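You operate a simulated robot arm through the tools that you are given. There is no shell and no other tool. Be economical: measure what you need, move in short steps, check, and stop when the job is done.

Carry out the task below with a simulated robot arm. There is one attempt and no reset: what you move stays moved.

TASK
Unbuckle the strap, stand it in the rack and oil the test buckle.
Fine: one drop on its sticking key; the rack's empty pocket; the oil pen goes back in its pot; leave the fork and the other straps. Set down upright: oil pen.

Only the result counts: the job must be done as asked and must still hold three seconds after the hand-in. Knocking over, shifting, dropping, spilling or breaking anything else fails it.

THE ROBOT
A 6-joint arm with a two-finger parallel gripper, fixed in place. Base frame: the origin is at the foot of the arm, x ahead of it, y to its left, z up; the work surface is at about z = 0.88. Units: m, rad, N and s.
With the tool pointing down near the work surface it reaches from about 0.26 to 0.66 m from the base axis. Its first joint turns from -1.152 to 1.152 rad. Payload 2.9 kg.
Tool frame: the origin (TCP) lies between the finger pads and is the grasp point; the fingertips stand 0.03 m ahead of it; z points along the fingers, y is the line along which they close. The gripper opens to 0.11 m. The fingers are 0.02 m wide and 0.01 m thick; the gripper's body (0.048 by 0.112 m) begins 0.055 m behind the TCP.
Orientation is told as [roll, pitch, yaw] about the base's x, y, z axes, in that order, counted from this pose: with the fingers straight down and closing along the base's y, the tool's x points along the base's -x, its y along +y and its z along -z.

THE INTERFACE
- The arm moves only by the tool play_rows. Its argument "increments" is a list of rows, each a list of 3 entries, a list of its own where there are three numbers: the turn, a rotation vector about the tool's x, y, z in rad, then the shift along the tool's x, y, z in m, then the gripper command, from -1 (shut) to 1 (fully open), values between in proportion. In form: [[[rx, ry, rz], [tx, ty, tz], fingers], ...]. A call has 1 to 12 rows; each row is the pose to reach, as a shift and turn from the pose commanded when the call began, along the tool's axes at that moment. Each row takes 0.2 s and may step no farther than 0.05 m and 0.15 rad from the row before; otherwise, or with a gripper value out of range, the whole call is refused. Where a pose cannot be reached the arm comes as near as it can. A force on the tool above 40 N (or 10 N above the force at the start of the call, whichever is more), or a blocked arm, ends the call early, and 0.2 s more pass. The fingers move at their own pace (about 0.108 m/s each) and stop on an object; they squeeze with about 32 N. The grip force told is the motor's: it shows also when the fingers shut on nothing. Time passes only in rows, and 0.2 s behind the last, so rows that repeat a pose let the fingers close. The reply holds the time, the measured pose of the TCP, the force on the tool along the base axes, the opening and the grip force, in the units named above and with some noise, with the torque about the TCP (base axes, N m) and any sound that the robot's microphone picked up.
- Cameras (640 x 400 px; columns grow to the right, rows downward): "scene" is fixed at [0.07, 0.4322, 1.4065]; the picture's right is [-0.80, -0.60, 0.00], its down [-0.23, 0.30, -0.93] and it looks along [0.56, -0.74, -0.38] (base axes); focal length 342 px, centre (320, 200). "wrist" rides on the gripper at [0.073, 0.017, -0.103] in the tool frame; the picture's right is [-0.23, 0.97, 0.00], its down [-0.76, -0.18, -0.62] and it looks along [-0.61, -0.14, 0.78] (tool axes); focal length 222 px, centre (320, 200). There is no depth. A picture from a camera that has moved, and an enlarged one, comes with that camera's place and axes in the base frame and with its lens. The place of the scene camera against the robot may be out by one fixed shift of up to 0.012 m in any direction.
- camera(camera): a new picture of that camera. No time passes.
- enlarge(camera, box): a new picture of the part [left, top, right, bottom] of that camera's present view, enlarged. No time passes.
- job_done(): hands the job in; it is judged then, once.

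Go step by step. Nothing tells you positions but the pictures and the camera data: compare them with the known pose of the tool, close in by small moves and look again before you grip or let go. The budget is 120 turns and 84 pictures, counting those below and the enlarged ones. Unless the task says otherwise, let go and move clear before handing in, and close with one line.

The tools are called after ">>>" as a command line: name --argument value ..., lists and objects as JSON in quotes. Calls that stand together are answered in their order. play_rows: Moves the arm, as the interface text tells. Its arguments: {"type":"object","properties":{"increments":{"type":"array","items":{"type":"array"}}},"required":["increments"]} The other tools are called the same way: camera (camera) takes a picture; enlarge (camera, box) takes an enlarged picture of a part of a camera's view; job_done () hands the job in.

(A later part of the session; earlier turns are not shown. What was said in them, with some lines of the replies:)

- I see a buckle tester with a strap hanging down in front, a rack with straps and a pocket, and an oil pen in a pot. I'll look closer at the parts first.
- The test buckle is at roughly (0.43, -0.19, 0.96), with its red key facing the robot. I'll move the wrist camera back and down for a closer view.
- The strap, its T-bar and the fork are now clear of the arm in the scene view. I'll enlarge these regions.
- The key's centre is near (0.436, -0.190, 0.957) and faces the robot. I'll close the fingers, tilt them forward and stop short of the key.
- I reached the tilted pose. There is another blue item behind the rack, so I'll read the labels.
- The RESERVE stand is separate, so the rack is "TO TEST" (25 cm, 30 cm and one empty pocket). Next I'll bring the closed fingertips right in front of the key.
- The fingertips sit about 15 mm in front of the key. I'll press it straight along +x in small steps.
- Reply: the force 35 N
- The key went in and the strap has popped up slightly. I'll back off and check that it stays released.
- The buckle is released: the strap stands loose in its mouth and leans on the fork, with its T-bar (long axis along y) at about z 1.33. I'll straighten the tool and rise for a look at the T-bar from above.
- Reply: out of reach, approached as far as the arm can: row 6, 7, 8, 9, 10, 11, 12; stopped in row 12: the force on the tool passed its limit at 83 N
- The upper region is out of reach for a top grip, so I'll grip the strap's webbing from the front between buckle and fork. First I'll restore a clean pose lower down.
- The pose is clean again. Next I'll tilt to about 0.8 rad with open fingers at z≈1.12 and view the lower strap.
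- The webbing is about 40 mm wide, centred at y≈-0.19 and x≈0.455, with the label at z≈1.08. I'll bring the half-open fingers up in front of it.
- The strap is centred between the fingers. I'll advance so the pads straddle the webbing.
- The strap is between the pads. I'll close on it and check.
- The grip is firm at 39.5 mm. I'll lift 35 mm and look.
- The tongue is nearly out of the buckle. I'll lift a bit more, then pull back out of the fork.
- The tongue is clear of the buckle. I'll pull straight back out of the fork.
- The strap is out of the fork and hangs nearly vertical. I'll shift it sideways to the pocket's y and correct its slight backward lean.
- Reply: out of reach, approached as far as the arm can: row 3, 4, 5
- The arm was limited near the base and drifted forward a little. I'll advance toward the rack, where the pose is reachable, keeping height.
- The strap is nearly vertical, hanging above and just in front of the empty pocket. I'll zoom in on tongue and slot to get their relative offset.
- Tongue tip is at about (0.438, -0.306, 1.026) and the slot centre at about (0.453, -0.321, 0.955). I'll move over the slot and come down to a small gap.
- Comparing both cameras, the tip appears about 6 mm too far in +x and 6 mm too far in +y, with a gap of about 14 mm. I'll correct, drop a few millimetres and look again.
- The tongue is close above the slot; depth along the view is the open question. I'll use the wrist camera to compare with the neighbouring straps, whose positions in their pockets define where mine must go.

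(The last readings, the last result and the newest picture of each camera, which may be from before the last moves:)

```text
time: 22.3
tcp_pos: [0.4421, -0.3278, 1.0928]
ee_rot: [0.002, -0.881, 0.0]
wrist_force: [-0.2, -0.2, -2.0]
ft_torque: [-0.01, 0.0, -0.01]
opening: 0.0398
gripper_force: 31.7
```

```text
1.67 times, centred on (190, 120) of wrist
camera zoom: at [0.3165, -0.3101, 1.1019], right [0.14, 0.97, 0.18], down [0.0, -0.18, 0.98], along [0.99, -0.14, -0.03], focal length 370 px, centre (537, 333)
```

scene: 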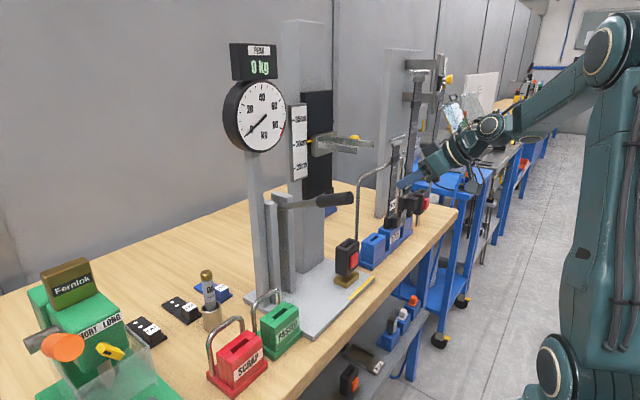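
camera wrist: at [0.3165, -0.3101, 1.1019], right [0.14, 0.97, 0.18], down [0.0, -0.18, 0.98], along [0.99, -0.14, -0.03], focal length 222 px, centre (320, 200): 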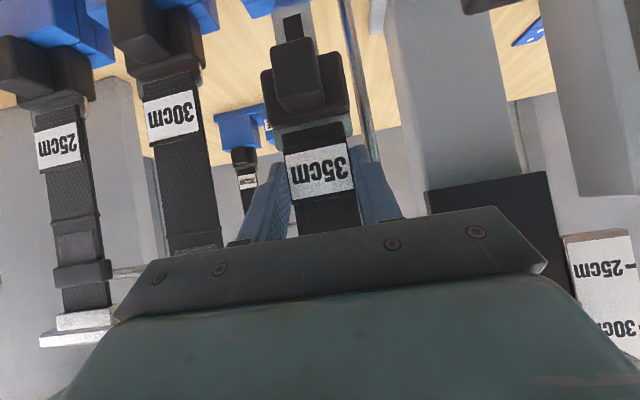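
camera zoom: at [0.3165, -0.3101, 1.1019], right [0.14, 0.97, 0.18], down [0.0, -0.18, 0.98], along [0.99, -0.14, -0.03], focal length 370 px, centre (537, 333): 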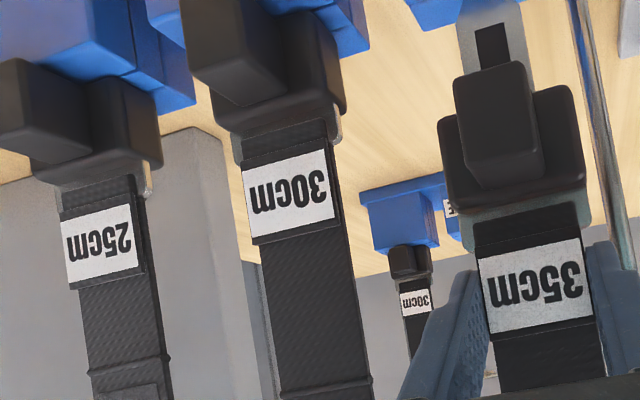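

Both views now agree: x and y are aligned with the neighbour, and a straight drop of about 57 mm would seat it. I'll lower 20 mm and check that the tip enters.

>>> play_rows --increments '[[[0, 0, 0], [0.0077, 0, 0.0064], -1], [[0, 0, 0], [0.0116, 0, 0.0096], -1], [[0, 0, 0], [0.0154, 0, 0.0127], -1], [[0, 0, 0], [0.0154, 0, 0.0127], -1]]'

>>> enlarge --camera "scene" --box '[360, 212, 400, 252]'

```text
time: 23.3
tcp_pos: [0.4434, -0.3263, 1.0729]
ee_rot: [0.0, -0.88, 0.0]
wrist_force: [-0.4, 0.4, -1.9]
ft_torque: [0.03, 0.05, 0.01]
opening: 0.0396
gripper_force: 32.0
```

```text
10.00 times, centred on (380, 232) of scene
camera zoom: at [0.0701, 0.4322, 1.4065], right [-0.8, -0.6, 0.0], down [-0.23, 0.3, -0.93], along [0.56, -0.74, -0.38], focal length 3421 px, centre (-280, -120)
```

zoom: 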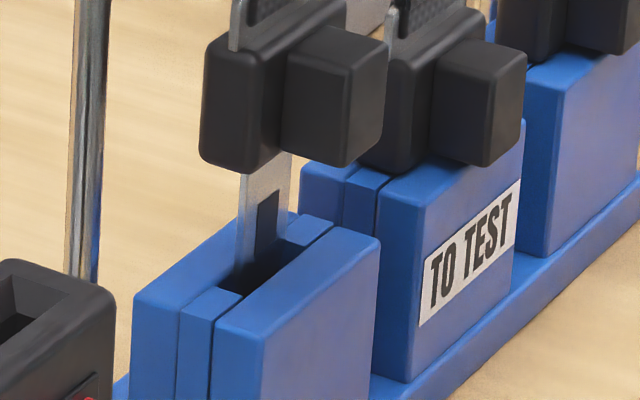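

The tip is inside the slot with no contact force. I'll continue down.

>>> play_rows --increments '[[[0, 0, 0], [0.0077, 0, 0.0064], -1], [[0, 0, 0], [0.0154, 0, 0.0127], -1], [[0, 0, 0], [0.0193, 0, 0.0159], -1], [[0, 0, 0], [0.0231, 0, 0.0191], -1], [[0, 0, 0], [0.0262, 0, 0.0217], -1], [[0, 0, 0], [0.0262, 0, 0.0217], -1]]'

>>> enlarge --camera "scene" --box '[360, 202, 410, 252]'

```text
time: 24.7
tcp_pos: [0.4432, -0.3266, 1.0389]
ee_rot: [0.0, -0.881, 0.001]
wrist_force: [-0.8, 0.7, -2.1]
ft_torque: [0.02, 0.04, -0.01]
opening: 0.0391
gripper_force: 31.7
```

```text
8.00 times, centred on (385, 227) of scene
camera zoom: at [0.0701, 0.4322, 1.4065], right [-0.8, -0.6, 0.0], down [-0.23, 0.3, -0.93], along [0.56, -0.74, -0.38], focal length 2737 px, centre (-200, -16)
```

zoom: 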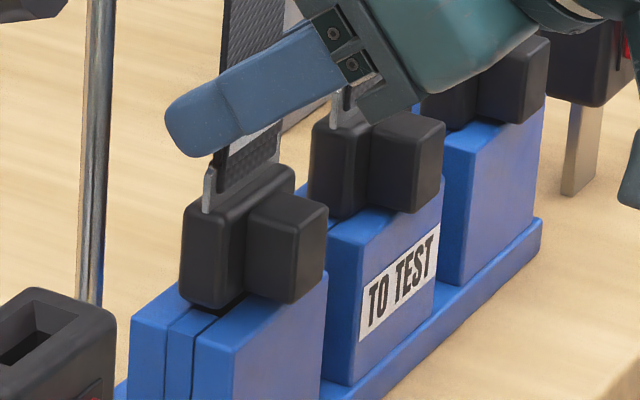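

It is almost seated. I'll lower the last few millimetres.

>>> play_rows --increments '[[[0, 0, 0], [0.0015, 0, 0.0013], -1], [[0, 0, 0], [0.0031, 0, 0.0025], -1], [[0, 0, 0], [0.0031, 0, 0.0025], -1]]'

>>> enlarge --camera "scene" --box '[330, 80, 450, 260]'

```text
time: 25.5
tcp_pos: [0.4442, -0.3266, 1.0356]
ee_rot: [-0.001, -0.883, 0.0]
wrist_force: [0.7, -0.3, -2.3]
ft_torque: [-0.02, 0.02, 0.03]
opening: 0.0396
gripper_force: 31.7
```

```text
2.22 times, centred on (390, 170) of scene
camera zoom: at [0.0701, 0.4322, 1.4065], right [-0.8, -0.6, 0.0], down [-0.23, 0.3, -0.93], along [0.56, -0.74, -0.38], focal length 760 px, centre (164, 267)
```

zoom: 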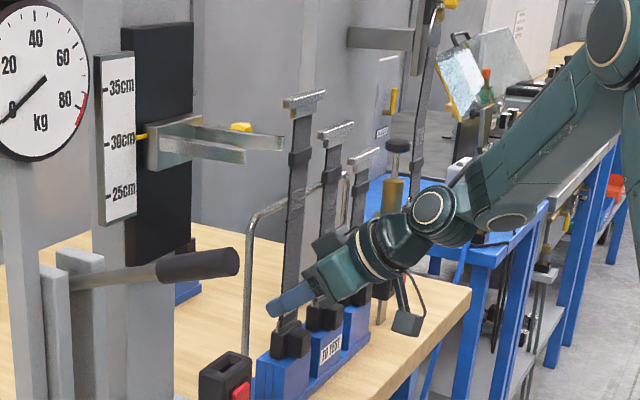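

The strap is in its pocket. I'll open slightly and back straight out.

>>> play_rows --increments '[[[0, 0, 0], [0, 0, 0], -0.1], [[0, 0, 0], [0, 0, 0], 0.05], [[0, 0, 0], [0.0096, 0, -0.0116], 0.05], [[0, 0, 0], [0.0255, 0, -0.0308], 0.05], [[0, 0, 0], [0.0414, 0, -0.05], 0.05], [[0, 0, 0], [0.0414, 0, -0.05], 0.05]]'

>>> enlarge --camera "scene" --box '[330, 80, 450, 260]'

>>> camera --camera "wrist"

```text
time: 26.9
tcp_pos: [0.3775, -0.3263, 1.0353]
ee_rot: [0.0, -0.882, 0.001]
wrist_force: [1.0, 0.9, 0.0]
ft_torque: [0.0, 0.0, 0.0]
opening: 0.0578
gripper_force: 0.1
```

```text
2.22 times, centred on (390, 170) of scene
camera zoom: at [0.07, 0.4322, 1.4065], right [-0.8, -0.6, 0.0], down [-0.23, 0.3, -0.93], along [0.56, -0.74, -0.38], focal length 760 px, centre (164, 267)
```

zoom: 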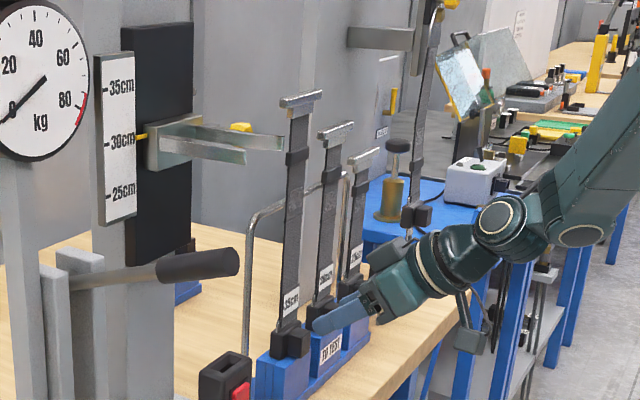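

```text
33 pictures are left
camera wrist: at [0.2518, -0.3096, 1.0451], right [0.14, 0.97, 0.18], down [0.0, -0.18, 0.98], along [0.99, -0.14, -0.03], focal length 222 px, centre (320, 200)
```

wrist: 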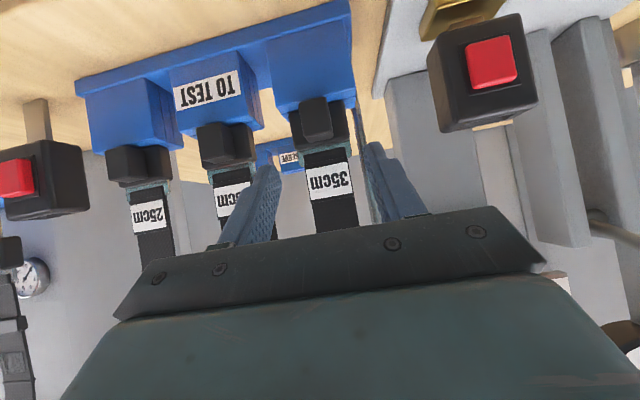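

The strap stands in the rack, released cleanly. Now for the oil pen, which I estimate at about (0.594, 0.113) standing upright in its pot; I'll retreat, rise and swing over.

>>> play_rows --increments '[[[0, 0.083, 0], [-0.0214, 0.02, -0.0264], 0], [[0, 0.167, 0], [-0.0429, 0.04, -0.0527], 0], [[0, 0.25, 0], [-0.0643, 0.06, -0.0791], 0], [[0, 0.333, 0], [-0.0858, 0.08, -0.1055], 0], [[0, 0.417, 0], [-0.1072, 0.1, -0.1318], 0], [[0, 0.5, 0], [-0.1287, 0.12, -0.1582], 0], [[0, 0.5, 0], [-0.1287, 0.12, -0.1582], 0]]'

```text
time: 28.5
tcp_pos: [0.3377, -0.205, 1.2362]
ee_rot: [0.002, -0.38, 0.002]
wrist_force: [-0.1, -0.4, 0.2]
ft_torque: [0.03, 0.02, 0.01]
opening: 0.0549
gripper_force: 0.1
```

I'm clear. Next I'll swing across to y≈0.11, staying above and in front of the lever handle.

>>> play_rows --increments '[[[0, 0.02, 0], [-0.0052, 0.045, -0.013], 0], [[0, 0.04, 0], [-0.0052, 0.09, -0.013], 0], [[0, 0.06, 0], [-0.0052, 0.135, -0.013], 0], [[0, 0.08, 0], [-0.0052, 0.18, -0.013], 0], [[0, 0.08, 0], [-0.0052, 0.225, -0.013], 0], [[0, 0.08, 0], [-0.0052, 0.27, -0.013], 0], [[0, 0.08, 0], [-0.0052, 0.315, -0.013], 0], [[0, 0.08, 0], [-0.0052, 0.315, -0.013], 0]]'

>>> camera --camera "wrist"

```text
time: 30.3
tcp_pos: [0.3373, 0.1102, 1.2523]
ee_rot: [0.002, -0.301, 0.0]
wrist_force: [0.0, -0.8, 0.7]
ft_torque: [0.05, -0.01, -0.02]
opening: 0.0552
gripper_force: 0.0
```

```text
32 pictures are left
camera wrist: at [0.238, 0.1264, 1.3294], right [0.22, 0.97, 0.07], down [0.54, -0.18, 0.82], along [0.81, -0.14, -0.57], focal length 222 px, centre (320, 200)
```

wrist: 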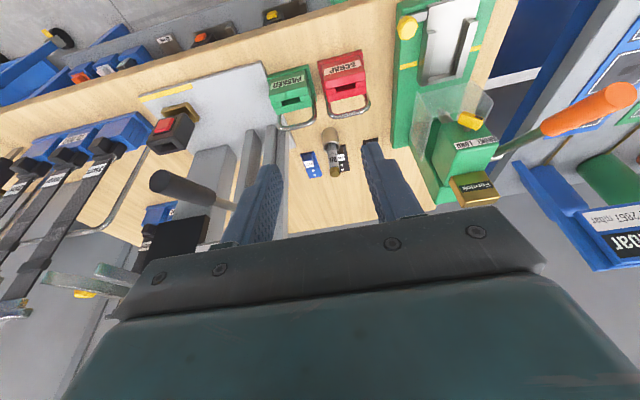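

The pen stands at about (0.597, 0.107), beyond the PASSED and SCRAP hoops. I'll approach from above at a mild forward tilt to stay well below and in front of the gauge.

>>> play_rows --increments '[[[0, 0, 0], [-0.0234, 0, 0.0345], 0.3], [[0, 0, 0], [-0.0469, 0, 0.069], 0.3], [[0, 0, 0], [-0.0703, 0, 0.1034], 0.3], [[0, 0, 0], [-0.0938, 0, 0.1379], 0.3], [[0, 0, 0], [-0.1172, 0, 0.1724], 0.3], [[0, 0, 0], [-0.1172, 0, 0.1724], 0.3]]'

>>> camera --camera "scene"

>>> enlarge --camera "wrist" --box '[220, 60, 460, 240]'

```text
time: 31.7
tcp_pos: [0.5025, 0.1077, 1.1205]
ee_rot: [0.002, -0.301, 0.002]
wrist_force: [-0.3, -0.4, 0.5]
ft_torque: [0.0, -0.01, -0.01]
opening: 0.0715
gripper_force: 0.0
```

```text
31 pictures are left
```

scene: 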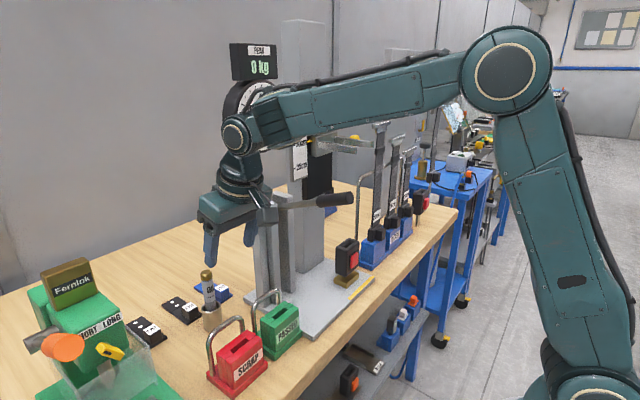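

```text
2.22 times, centred on (340, 150) of wrist
camera zoom: at [0.4021, 0.1241, 1.1978], right [0.22, 0.97, 0.07], down [0.54, -0.18, 0.82], along [0.81, -0.14, -0.57], focal length 494 px, centre (276, 311)
```

zoom: 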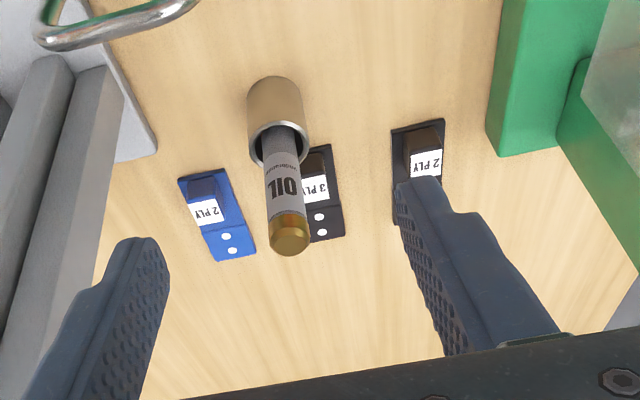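

The pen leans slightly toward +x in its pot, with its cap top at about (0.616, 0.098, 1.004). I'll descend in front of it and then slide the open fingers forward around it, which keeps the wrist below the gauge.

>>> play_rows --increments '[[[0, 0, 0], [-0.009, -0.002, 0.0345], 0.3], [[0, 0, 0], [-0.0179, -0.003, 0.0689], 0.3], [[0, 0, 0], [-0.014, -0.004, 0.1], 0.3], [[0, 0, 0], [-0.0097, -0.005, 0.1292], 0.3], [[0, 0, 0], [-0.007, -0.0057, 0.1545], 0.3], [[0, 0, 0], [-0.007, -0.0057, 0.1545], 0.3]]'

>>> enlarge --camera "wrist" --box '[220, 60, 460, 240]'

>>> enlarge --camera "scene" --box '[150, 100, 350, 350]'

```text
time: 33.1
tcp_pos: [0.5549, 0.1015, 0.973]
ee_rot: [0.001, -0.302, -0.001]
wrist_force: [0.4, 0.2, 0.9]
ft_torque: [0.03, 0.02, 0.02]
opening: 0.0715
gripper_force: 0.0
```

```text
2.22 times, centred on (340, 150) of wrist
camera zoom: at [0.4546, 0.1193, 1.0506], right [0.22, 0.97, 0.07], down [0.54, -0.18, 0.82], along [0.81, -0.14, -0.57], focal length 494 px, centre (276, 311)
```

zoom: 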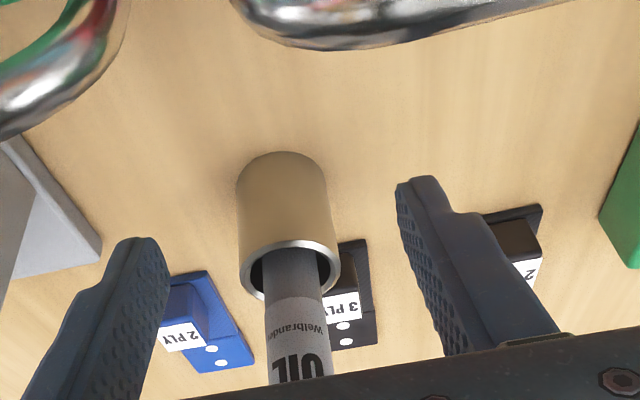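

```text
1.60 times, centred on (250, 225) of scene
camera zoom: at [0.07, 0.4322, 1.4065], right [-0.8, -0.6, 0.0], down [-0.23, 0.3, -0.93], along [0.56, -0.74, -0.38], focal length 547 px, centre (432, 160)
```

zoom: 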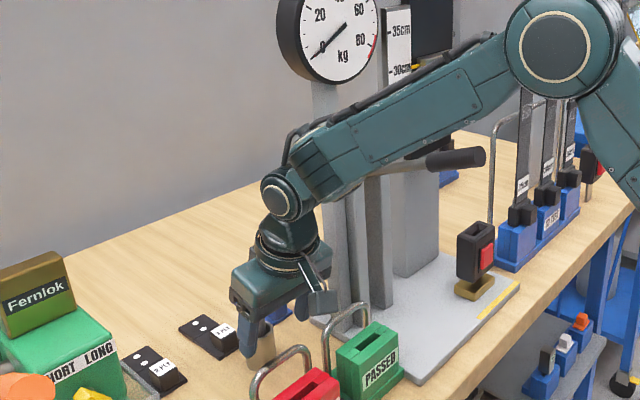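

The pen is centred between the fingers in y. I'll slide forward around it while uprighting the tool to about 0.1 rad tilt.

>>> play_rows --increments '[[[0, 0.07, 0], [-0.0156, 0.001, 0.0059], 0.3], [[0, 0.14, 0], [-0.0313, 0.001, 0.0118], 0.3], [[0, 0.2, 0], [-0.0469, 0.001, 0.0177], 0.3], [[0, 0.2, 0], [-0.0469, 0.001, 0.0177], 0.3]]'

>>> enlarge --camera "scene" --box '[160, 230, 260, 350]'

>>> enlarge --camera "wrist" --box '[220, 60, 460, 240]'

```text
time: 34.1
tcp_pos: [0.6052, 0.1029, 0.9709]
ee_rot: [-0.001, -0.101, 0.003]
wrist_force: [0.2, -0.1, -0.4]
ft_torque: [-0.01, 0.0, -0.03]
opening: 0.0715
gripper_force: 0.1
```

```text
3.33 times, centred on (210, 290) of scene
camera zoom: at [0.07, 0.4322, 1.4065], right [-0.8, -0.6, 0.0], down [-0.23, 0.3, -0.93], along [0.56, -0.74, -0.38], focal length 1140 px, centre (687, -100)
```

zoom: 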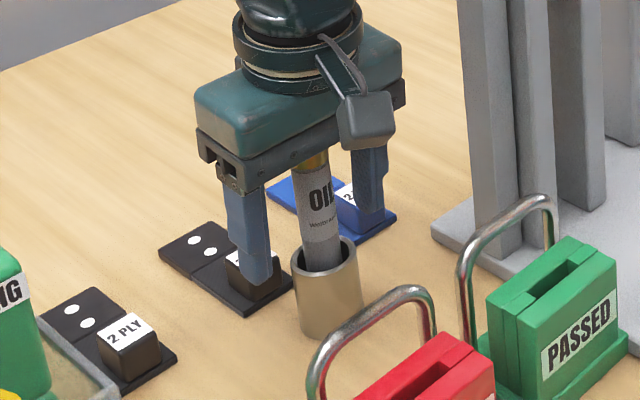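

```text
2.22 times, centred on (340, 150) of wrist
camera zoom: at [0.5215, 0.1195, 1.0663], right [0.23, 0.97, 0.02], down [0.7, -0.18, 0.7], along [0.68, -0.14, -0.72], focal length 494 px, centre (276, 311)
```

zoom: 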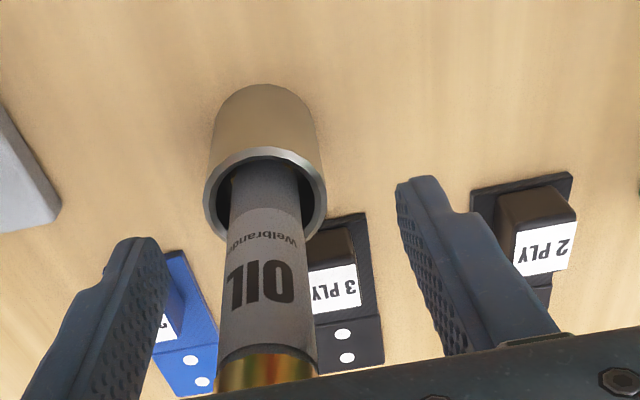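

The pen is within a few millimetres of the grasp point. I'll nudge and close.

>>> play_rows --increments '[[[0, 0, 0], [0.002, -0.002, 0], 0.3], [[0, 0, 0], [0.002, -0.002, 0], -0.2], [[0, 0, 0], [0.002, -0.002, 0], -0.6], [[0, 0, 0], [0.002, -0.002, 0], -1], [[0, 0, 0], [0.002, -0.002, 0], -1]]'

>>> enlarge --camera "scene" --box '[160, 230, 260, 350]'

```text
time: 35.3
tcp_pos: [0.6015, 0.1009, 0.9706]
ee_rot: [-0.001, -0.1, 0.0]
wrist_force: [0.6, 1.3, 0.6]
ft_torque: [0.01, 0.01, 0.02]
opening: 0.0209
gripper_force: 31.8
```

```text
3.33 times, centred on (210, 290) of scene
camera zoom: at [0.07, 0.4322, 1.4065], right [-0.8, -0.6, 0.0], down [-0.23, 0.3, -0.93], along [0.56, -0.74, -0.38], focal length 1140 px, centre (687, -100)
```

zoom: 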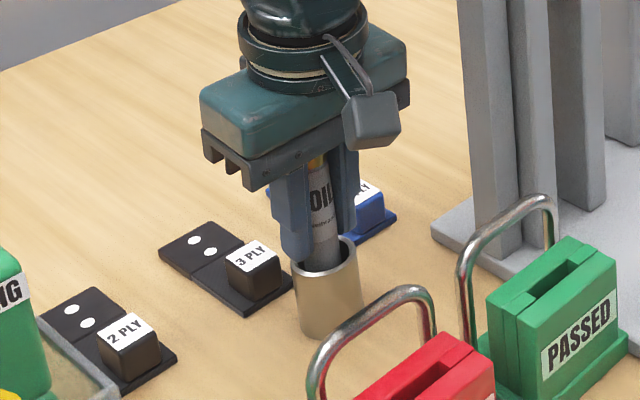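

The pen is held (21 mm). I'll lift it straight up 62 mm.

>>> play_rows --increments '[[[0, 0, 0], [-0.001, 0, -0.01], -1], [[0, 0, 0], [-0.0025, 0, -0.025], -1], [[0, 0, 0], [-0.0045, 0, -0.045], -1], [[0, 0, 0], [-0.0062, 0, -0.0617], -1], [[0, 0, 0], [-0.0062, 0, -0.0617], -1]]'

>>> enlarge --camera "scene" --box '[140, 90, 300, 350]'

```text
time: 36.5
tcp_pos: [0.6012, 0.1005, 1.0327]
ee_rot: [0.002, -0.1, 0.001]
wrist_force: [0.6, -0.7, -1.2]
ft_torque: [-0.05, 0.01, -0.01]
opening: 0.0205
gripper_force: 32.2
```

```text
1.54 times, centred on (220, 220) of scene
camera zoom: at [0.07, 0.4322, 1.4065], right [-0.8, -0.6, 0.0], down [-0.23, 0.3, -0.93], along [0.56, -0.74, -0.38], focal length 526 px, centre (474, 169)
```

zoom: 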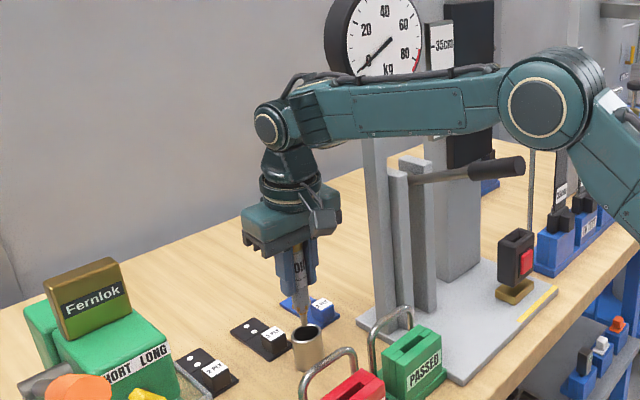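

The pen tip is just at the rim. I'll lift a little more, then go up and back diagonally, clearing the hoops and the gauge.

>>> play_rows --increments '[[[0, 0, 0], [-0.002, 0, -0.0199], -1], [[0, 0, 0], [0.0154, 0.006, -0.0468], -1], [[0, -0.07, 0], [0.0323, 0.012, -0.0786], -1], [[0, -0.14, 0], [0.0497, 0.016, -0.1055], -1], [[0, -0.2, 0], [0.0776, 0.016, -0.1284], -1], [[0, -0.2, 0], [0.1054, 0.016, -0.1513], -1], [[0, -0.2, 0], [0.1054, 0.016, -0.1513], -1]]'

>>> camera --camera "scene"

>>> camera --camera "wrist"

```text
time: 38.1
tcp_pos: [0.4802, 0.1161, 1.1745]
ee_rot: [0.0, -0.302, 0.0]
wrist_force: [0.2, -0.2, 0.0]
ft_torque: [0.01, -0.01, -0.02]
opening: 0.0207
gripper_force: 32.6
```

```text
23 pictures are left
```

scene: 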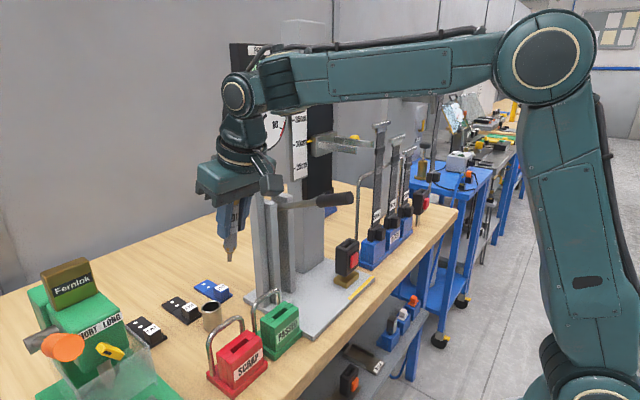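

```text
22 pictures are left
camera wrist: at [0.3811, 0.1333, 1.2512], right [0.22, 0.97, 0.07], down [0.54, -0.18, 0.82], along [0.81, -0.14, -0.57], focal length 222 px, centre (320, 200)
```

wrist: 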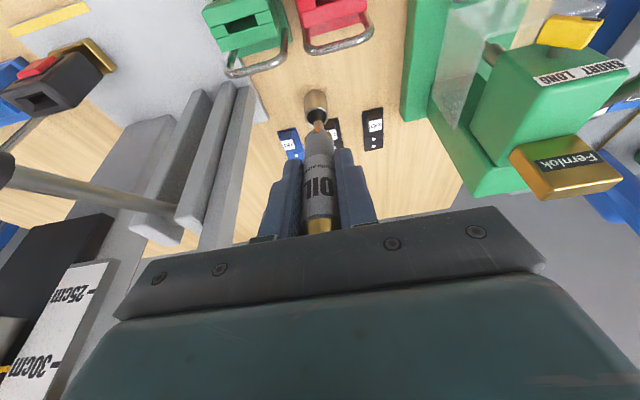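

The pen is aligned with the tool; its tip lies 90 mm ahead of the TCP. I'll retract in front of the lever handle and swing over to the test buckle.

>>> play_rows --increments '[[[0, 0, 0], [0.0262, 0, -0.0302], -1], [[0, 0, 0], [0.0525, 0, -0.0603], -1], [[0, 0, 0], [0.0787, 0, -0.0905], -1], [[0, 0, 0], [0.105, 0, -0.1206], -1], [[0, 0, 0], [0.1312, 0, -0.1508], -1], [[0, 0, 0], [0.1312, -0.045, -0.1508], -1], [[0, 0, 0], [0.1312, -0.09, -0.1508], -1], [[0, 0, 0], [0.1312, -0.135, -0.1508], -1], [[0, 0, 0], [0.1312, -0.18, -0.1508], -1], [[0, 0, 0], [0.1312, -0.225, -0.1508], -1], [[0, 0, 0], [0.1312, -0.27, -0.1508], -1], [[0, 0, 0], [0.1312, -0.308, -0.1508], -1]]'

```text
time: 40.7
tcp_pos: [0.3116, -0.1914, 1.2772]
ee_rot: [0.001, -0.3, -0.001]
wrist_force: [0.1, -0.1, -1.0]
ft_torque: [0.02, -0.02, -0.01]
opening: 0.0209
gripper_force: 31.9
```

Next I'll lower and tilt to 0.9 rad so that the tip points at the key, stopping about 30 mm short.

>>> play_rows --increments '[[[0, -0.1, 0], [0.0105, 0, 0.0416], -1], [[0, -0.2, 0], [0.021, 0, 0.0832], -1], [[0, -0.3, 0], [0.0316, 0, 0.1248], -1], [[0, -0.4, 0], [0.0421, 0, 0.1663], -1], [[0, -0.5, 0], [0.0526, 0, 0.2079], -1], [[0, -0.6, 0], [0.0631, 0, 0.2495], -1], [[0, -0.6, 0], [0.0631, 0, 0.2495], -1]]'

>>> enlarge --camera "wrist" --box '[220, 40, 420, 240]'

>>> enlarge --camera "scene" --box '[320, 210, 420, 310]'

```text
time: 42.3
tcp_pos: [0.3255, -0.1892, 1.0213]
ee_rot: [0.001, -0.903, 0.001]
wrist_force: [0.3, 0.5, -0.9]
ft_torque: [-0.01, -0.01, 0.02]
opening: 0.0206
gripper_force: 32.0
```

```text
2.00 times, centred on (320, 140) of wrist
camera zoom: at [0.1987, -0.1713, 1.029], right [0.14, 0.97, 0.18], down [-0.02, -0.18, 0.98], along [0.99, -0.14, -0.01], focal length 444 px, centre (320, 320)
```

zoom: 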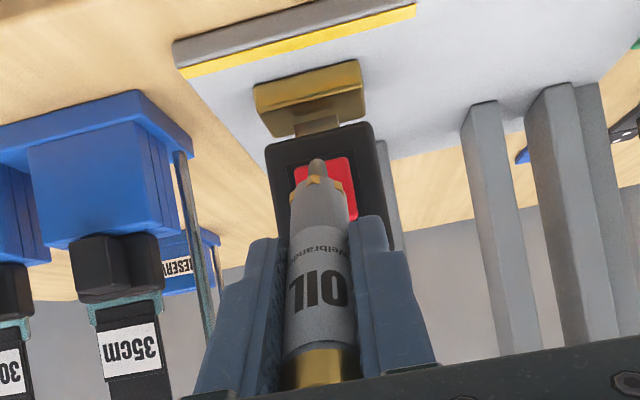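

```text
4.00 times, centred on (370, 260) of scene
camera zoom: at [0.07, 0.4322, 1.4065], right [-0.8, -0.6, 0.0], down [-0.23, 0.3, -0.93], along [0.56, -0.74, -0.38], focal length 1368 px, centre (120, -40)
```

zoom: 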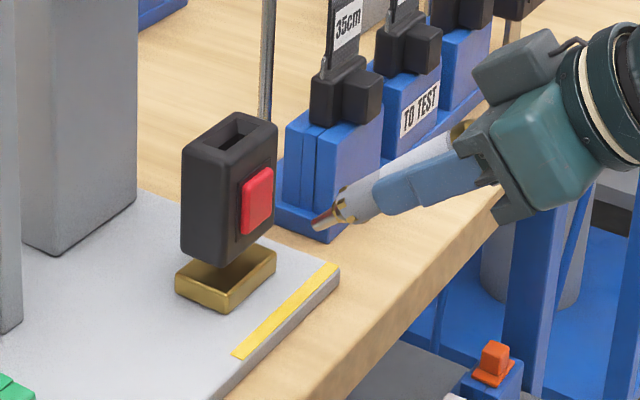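

The tip lines up with the key's centre about 35–40 mm ahead. I'll advance most of the way.

>>> play_rows --increments '[[[0, 0, 0], [-0.0071, -0.001, 0.0122], -1], [[0, 0, 0], [-0.0142, -0.002, 0.0245], -1], [[0, 0, 0], [-0.0142, -0.002, 0.0245], -1]]'

>>> enlarge --camera "scene" --box '[330, 230, 390, 290]'

```text
time: 43.1
tcp_pos: [0.355, -0.1913, 1.0165]
ee_rot: [-0.001, -0.903, 0.0]
wrist_force: [0.0, 0.2, -0.3]
ft_torque: [-0.01, 0.0, -0.01]
opening: 0.0207
gripper_force: 32.5
```

```text
6.67 times, centred on (360, 260) of scene
camera zoom: at [0.07, 0.4322, 1.4065], right [-0.8, -0.6, 0.0], down [-0.23, 0.3, -0.93], along [0.56, -0.74, -0.38], focal length 2281 px, centre (53, -200)
```

zoom: 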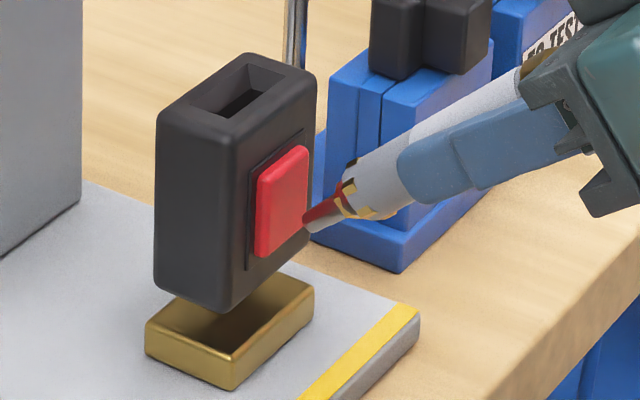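

The tip is about 9 mm from the key. I'll advance slowly and watch the force.

>>> play_rows --increments '[[[0, 0, 0], [-0.0019, 0, 0.0024], -1], [[0, 0, 0], [-0.0037, 0, 0.0047], -1], [[0, 0, 0], [-0.0037, 0, 0.0047], -1]]'

```text
time: 43.9
tcp_pos: [0.3602, -0.1913, 1.0168]
ee_rot: [0.001, -0.9, 0.0]
wrist_force: [-3.3, 0.5, 0.2]
ft_torque: [-0.07, 0.23, -0.11]
opening: 0.0207
gripper_force: 32.3
```

There is light contact (3 N). I'll check for a drop without moving.

>>> enlarge --camera "scene" --box '[340, 240, 380, 280]'

```text
10.00 times, centred on (360, 260) of scene
camera zoom: at [0.0699, 0.4322, 1.4065], right [-0.8, -0.6, 0.0], down [-0.23, 0.3, -0.93], along [0.56, -0.74, -0.38], focal length 3421 px, centre (-80, -400)
```

zoom: 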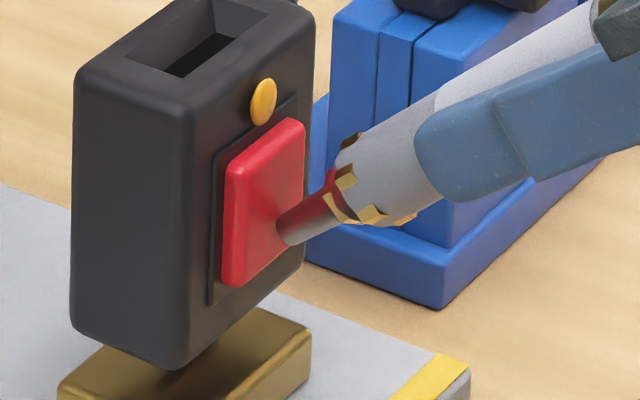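

A single amber drop has appeared at the key. I'll withdraw straight back at once.

>>> play_rows --increments '[[[0, 0, 0], [0.0124, 0, -0.0157], -1], [[0, 0, 0], [0.0248, 0, -0.0314], -1], [[0, 0, 0], [0.0248, 0, -0.0314], -1]]'

>>> enlarge --camera "scene" --box '[330, 225, 390, 285]'

```text
time: 44.7
tcp_pos: [0.3196, -0.1917, 1.0171]
ee_rot: [-0.001, -0.904, 0.001]
wrist_force: [-0.2, -0.2, -0.1]
ft_torque: [0.0, -0.01, 0.02]
opening: 0.0206
gripper_force: 32.4
```

```text
6.67 times, centred on (360, 255) of scene
camera zoom: at [0.07, 0.4322, 1.4065], right [-0.8, -0.6, 0.0], down [-0.23, 0.3, -0.93], along [0.56, -0.74, -0.38], focal length 2281 px, centre (53, -167)
```

zoom: 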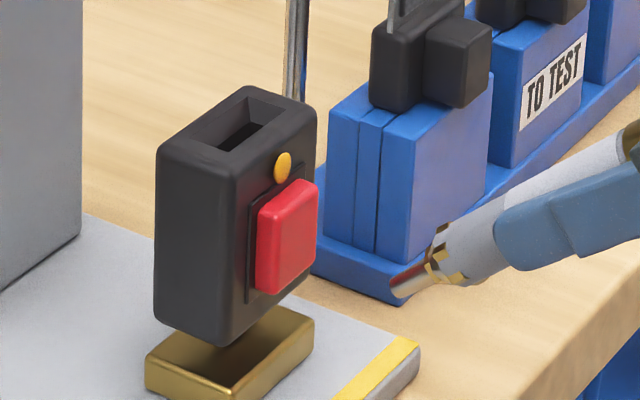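

One drop is on. Now I'll return the pen by the reverse path.

>>> play_rows --increments '[[[0, 0.1, 0], [-0.0332, 0, -0.0279], -1], [[0, 0.2, 0], [-0.0664, 0, -0.0557], -1], [[0, 0.3, 0], [-0.0995, 0, -0.0836], -1], [[0, 0.4, 0], [-0.1327, 0, -0.1115], -1], [[0, 0.5, 0], [-0.1659, 0, -0.1393], -1], [[0, 0.6, 0], [-0.1991, 0, -0.1672], -1], [[0, 0.6, 0], [-0.1991, 0.045, -0.1672], -1], [[0, 0.6, 0], [-0.1991, 0.09, -0.1672], -1], [[0, 0.6, 0], [-0.1991, 0.135, -0.1672], -1], [[0, 0.6, 0], [-0.1991, 0.18, -0.1672], -1], [[0, 0.6, 0], [-0.1991, 0.225, -0.1672], -1], [[0, 0.6, 0], [-0.1991, 0.27, -0.1672], -1]]'

```text
time: 47.3
tcp_pos: [0.3109, 0.0771, 1.2757]
ee_rot: [0.0, -0.302, 0.001]
wrist_force: [0.2, -0.2, -0.8]
ft_torque: [-0.02, -0.01, -0.01]
opening: 0.0206
gripper_force: 32.1
```

Next I'll go back to the point above and in front of the pot.

>>> play_rows --increments '[[[0, 0, 0], [0, 0.039, 0], -1], [[0, 0, 0], [-0.0263, 0.039, 0.0294], -1], [[0, 0, 0], [-0.0526, 0.039, 0.0588], -1], [[0, 0, 0], [-0.079, 0.039, 0.0881], -1], [[0, 0, 0], [-0.1053, 0.039, 0.1175], -1], [[0, 0, 0], [-0.1316, 0.039, 0.1469], -1], [[0, 0, 0], [-0.1316, 0.039, 0.1469], -1]]'

>>> enlarge --camera "wrist" --box '[220, 60, 420, 240]'

```text
time: 48.9
tcp_pos: [0.4814, 0.1175, 1.1754]
ee_rot: [0.001, -0.302, -0.001]
wrist_force: [0.1, 0.1, -0.5]
ft_torque: [0.01, -0.03, -0.02]
opening: 0.0207
gripper_force: 32.1
```

```text
2.22 times, centred on (320, 150) of wrist
camera zoom: at [0.3825, 0.1352, 1.2521], right [0.22, 0.97, 0.07], down [0.54, -0.18, 0.82], along [0.81, -0.14, -0.57], focal length 494 px, centre (320, 311)
```

zoom: 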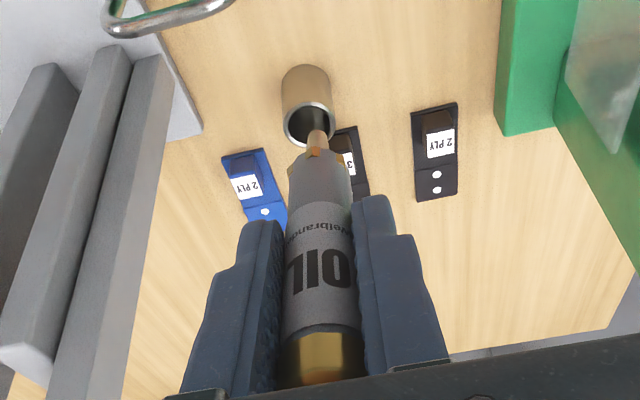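

The pot is where it was. I'll follow the earlier path in reverse to just above it.

>>> play_rows --increments '[[[0, 0, 0], [-0.0218, -0.001, 0.0306], -1], [[0, 0.06, 0], [-0.0444, -0.001, 0.0586], -1], [[0, 0.13, 0], [-0.0561, -0.005, 0.0884], -1], [[0, 0.2, 0], [-0.0663, -0.011, 0.1229], -1], [[0, 0.202, 0], [-0.078, -0.017, 0.1528], -1], [[0, 0.202, 0], [-0.078, -0.017, 0.1528], -1]]'

>>> enlarge --camera "scene" --box '[160, 230, 260, 350]'

>>> enlarge --camera "wrist" --box '[220, 60, 420, 240]'

```text
time: 50.3
tcp_pos: [0.6027, 0.0987, 1.0509]
ee_rot: [0.0, -0.098, 0.0]
wrist_force: [-0.2, 0.3, -0.3]
ft_torque: [0.0, 0.01, 0.03]
opening: 0.0206
gripper_force: 31.9
```

```text
3.33 times, centred on (210, 290) of scene
camera zoom: at [0.0701, 0.4322, 1.4065], right [-0.8, -0.6, 0.0], down [-0.23, 0.3, -0.93], along [0.56, -0.74, -0.38], focal length 1140 px, centre (687, -100)
```

zoom: 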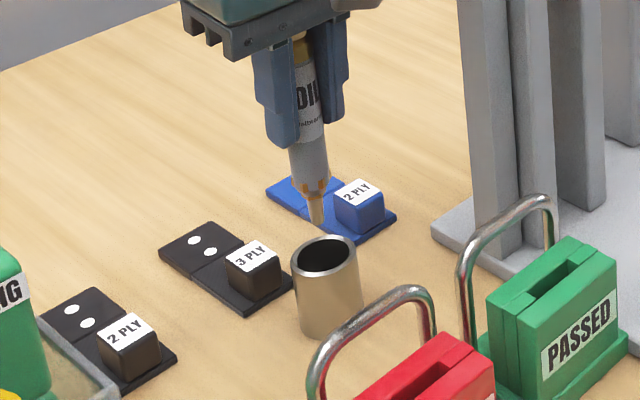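

```text
2.22 times, centred on (320, 150) of wrist
camera zoom: at [0.5199, 0.1155, 1.1462], right [0.23, 0.97, 0.02], down [0.7, -0.18, 0.7], along [0.68, -0.14, -0.72], focal length 494 px, centre (320, 311)
```

zoom: 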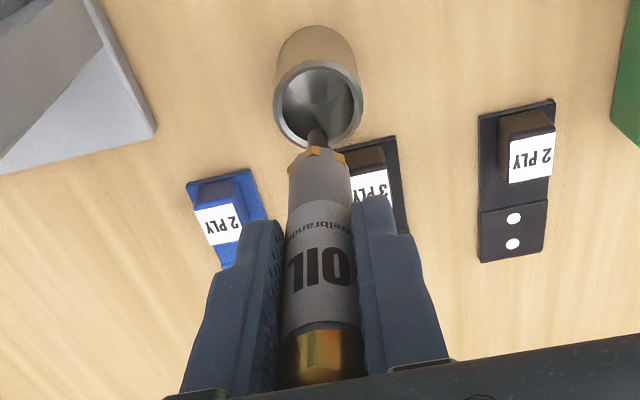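

The tip sits right above the pot's mouth. I'll centre by 2 mm and lower into the pot.

>>> play_rows --increments '[[[0, 0, 0], [0.0015, 0.002, 0], -1], [[0, 0, 0], [0.0034, 0.002, 0.02], -1], [[0, 0, 0], [0.0049, 0.002, 0.035], -1], [[0, 0, 0], [0.0064, 0.002, 0.05], -1], [[0, 0, 0], [0.0079, 0.002, 0.065], -1], [[0, 0, 0], [0.0089, 0.002, 0.0755], -1], [[0, 0, 0], [0.0089, 0.002, 0.0755], -1]]'

>>> enlarge --camera "scene" --box '[160, 230, 260, 350]'

```text
time: 51.9
tcp_pos: [0.6018, 0.1018, 0.9787]
ee_rot: [0.003, -0.111, -0.002]
wrist_force: [1.7, -0.4, 26.7]
ft_torque: [0.49, -0.26, -0.01]
opening: 0.0207
gripper_force: 31.5
```

```text
3.33 times, centred on (210, 290) of scene
camera zoom: at [0.0696, 0.432, 1.4066], right [-0.8, -0.6, 0.0], down [-0.23, 0.3, -0.93], along [0.56, -0.74, -0.38], focal length 1140 px, centre (687, -100)
```

zoom: 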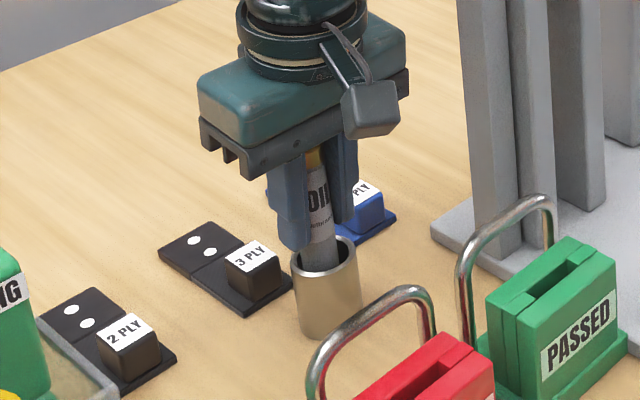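

The pen has bottomed in the pot (27 N). I'll ease up a few millimetres to relieve the force, then check before opening.

>>> play_rows --increments '[[[0, 0, 0], [-0.0004, 0, -0.0038], -1], [[0, 0, 0], [-0.0004, 0, -0.0038], -1]]'

>>> enlarge --camera "wrist" --box '[220, 60, 420, 240]'

```text
time: 52.5
tcp_pos: [0.5979, 0.1023, 0.9775]
ee_rot: [0.001, -0.097, 0.003]
wrist_force: [2.9, 0.6, 9.6]
ft_torque: [0.32, -0.29, 0.0]
opening: 0.0206
gripper_force: 32.0
```

```text
2.22 times, centred on (320, 150) of wrist
camera zoom: at [0.5162, 0.1191, 1.0748], right [0.22, 0.97, 0.02], down [0.7, -0.18, 0.69], along [0.68, -0.14, -0.72], focal length 494 px, centre (320, 311)
```

zoom: 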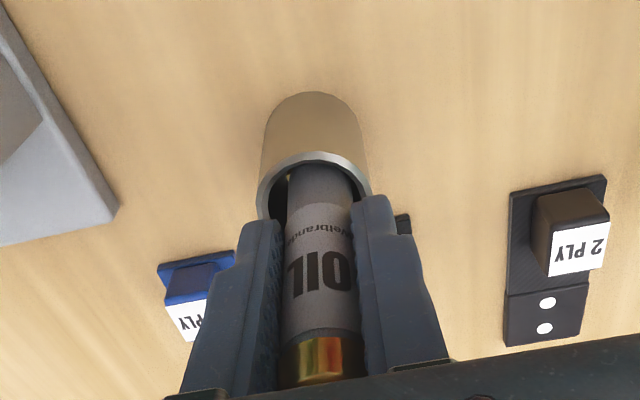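

The pen is seated at its original depth. I'll relieve the rest of the force and open.

>>> play_rows --increments '[[[0, 0, 0], [-0.0001, -0.001, -0.0012], -1], [[0, 0, 0], [-0.0001, -0.001, -0.0012], -0.4], [[0, 0, 0], [-0.0001, -0.001, -0.0012], 0], [[0, 0, 0], [-0.0001, -0.001, -0.0012], 0.3], [[0, 0, 0], [-0.0001, -0.001, -0.0012], 0.3]]'

>>> enlarge --camera "scene" --box '[160, 230, 260, 350]'

```text
time: 53.7
tcp_pos: [0.5988, 0.1011, 0.9802]
ee_rot: [0.0, -0.1, -0.001]
wrist_force: [0.6, 0.4, 0.2]
ft_torque: [0.01, 0.0, 0.0]
opening: 0.0715
gripper_force: 0.1
```

```text
3.33 times, centred on (210, 290) of scene
camera zoom: at [0.07, 0.4322, 1.4065], right [-0.8, -0.6, 0.0], down [-0.23, 0.3, -0.93], along [0.56, -0.74, -0.38], focal length 1140 px, centre (687, -100)
```

zoom: 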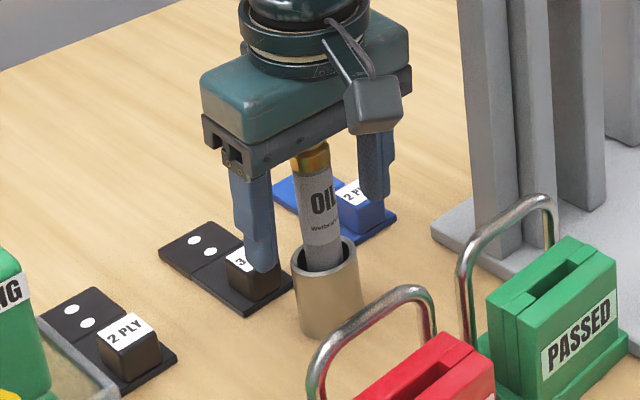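

The pen stands in its pot as before. I'll back out along the entry path.

>>> play_rows --increments '[[[0, -0.06, 0], [0.015, 0, -0.0035], 0.3], [[0, -0.12, 0], [0.031, 0, -0.0065], 0.3], [[0, -0.2, 0], [0.0463, 0, -0.0097], 0.3], [[0, -0.2, 0], [0.0463, 0, -0.0097], 0.3]]'

>>> play_rows --increments '[[[0, 0, 0], [-0.001, 0, -0.03], 0.3], [[0, 0, 0], [0, 0, -0.065], 0.3], [[0, 0, 0], [0.005, 0, -0.1], 0.3], [[0, 0, 0], [0.01, 0, -0.14], 0.3], [[0, 0, 0], [0.03, 0, -0.175], 0.3], [[0, 0, 0], [0.06, 0, -0.21], 0.3], [[0, 0, 0], [0.09, 0, -0.24], 0.3], [[0, 0, 0], [0.09, 0, -0.24], 0.3]]'

>>> camera --camera "scene"

>>> camera --camera "wrist"

```text
time: 54.7
tcp_pos: [0.5523, 0.1002, 0.9856]
ee_rot: [0.0, -0.299, 0.0]
wrist_force: [-0.8, 0.0, -0.6]
ft_torque: [0.01, -0.03, 0.0]
opening: 0.0717
gripper_force: 0.1
```

```text
time: 56.5
tcp_pos: [0.3965, 0.0978, 1.1866]
ee_rot: [0.001, -0.298, 0.001]
wrist_force: [-0.7, 0.1, 0.0]
ft_torque: [-0.04, -0.01, -0.01]
opening: 0.0717
gripper_force: 0.1
```

```text
10 pictures are left
```

scene: 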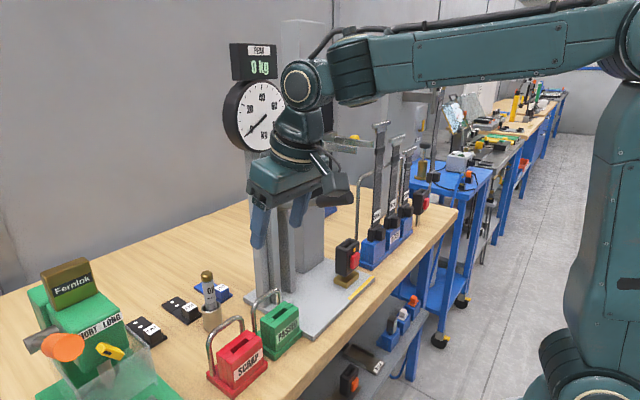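

```text
9 pictures are left
camera wrist: at [0.296, 0.1146, 1.2653], right [0.22, 0.97, 0.07], down [0.54, -0.18, 0.82], along [0.81, -0.14, -0.57], focal length 222 px, centre (320, 200)
```

wrist: 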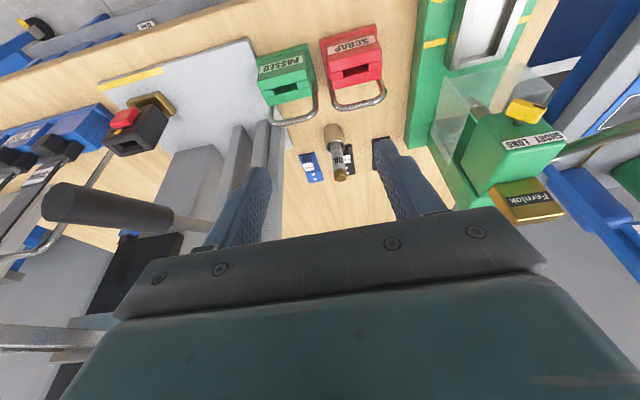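

Everything stands in place. One last check of the drop and the strap before handing in.

>>> enlarge --camera "scene" --box '[330, 200, 410, 290]'

```text
4.44 times, centred on (370, 245) of scene
camera zoom: at [0.07, 0.4322, 1.4065], right [-0.8, -0.6, 0.0], down [-0.23, 0.3, -0.93], along [0.56, -0.74, -0.38], focal length 1520 px, centre (98, 0)
```

zoom: 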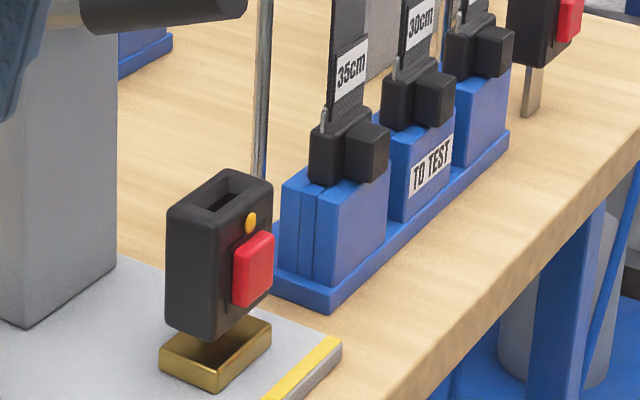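

The strap is seated in the rack, one drop shows on the buckle at its key, the pen is back in its pot and the arm is clear. I'm handing in.

>>> job_done

```text
The job is handed in.
```

I unbuckled the 35 cm strap and stood it in the TO TEST rack's empty pocket, put one drop of oil on the test buckle (it shows on the housing just above the key I touched), and set the oil pen back upright in its pot.
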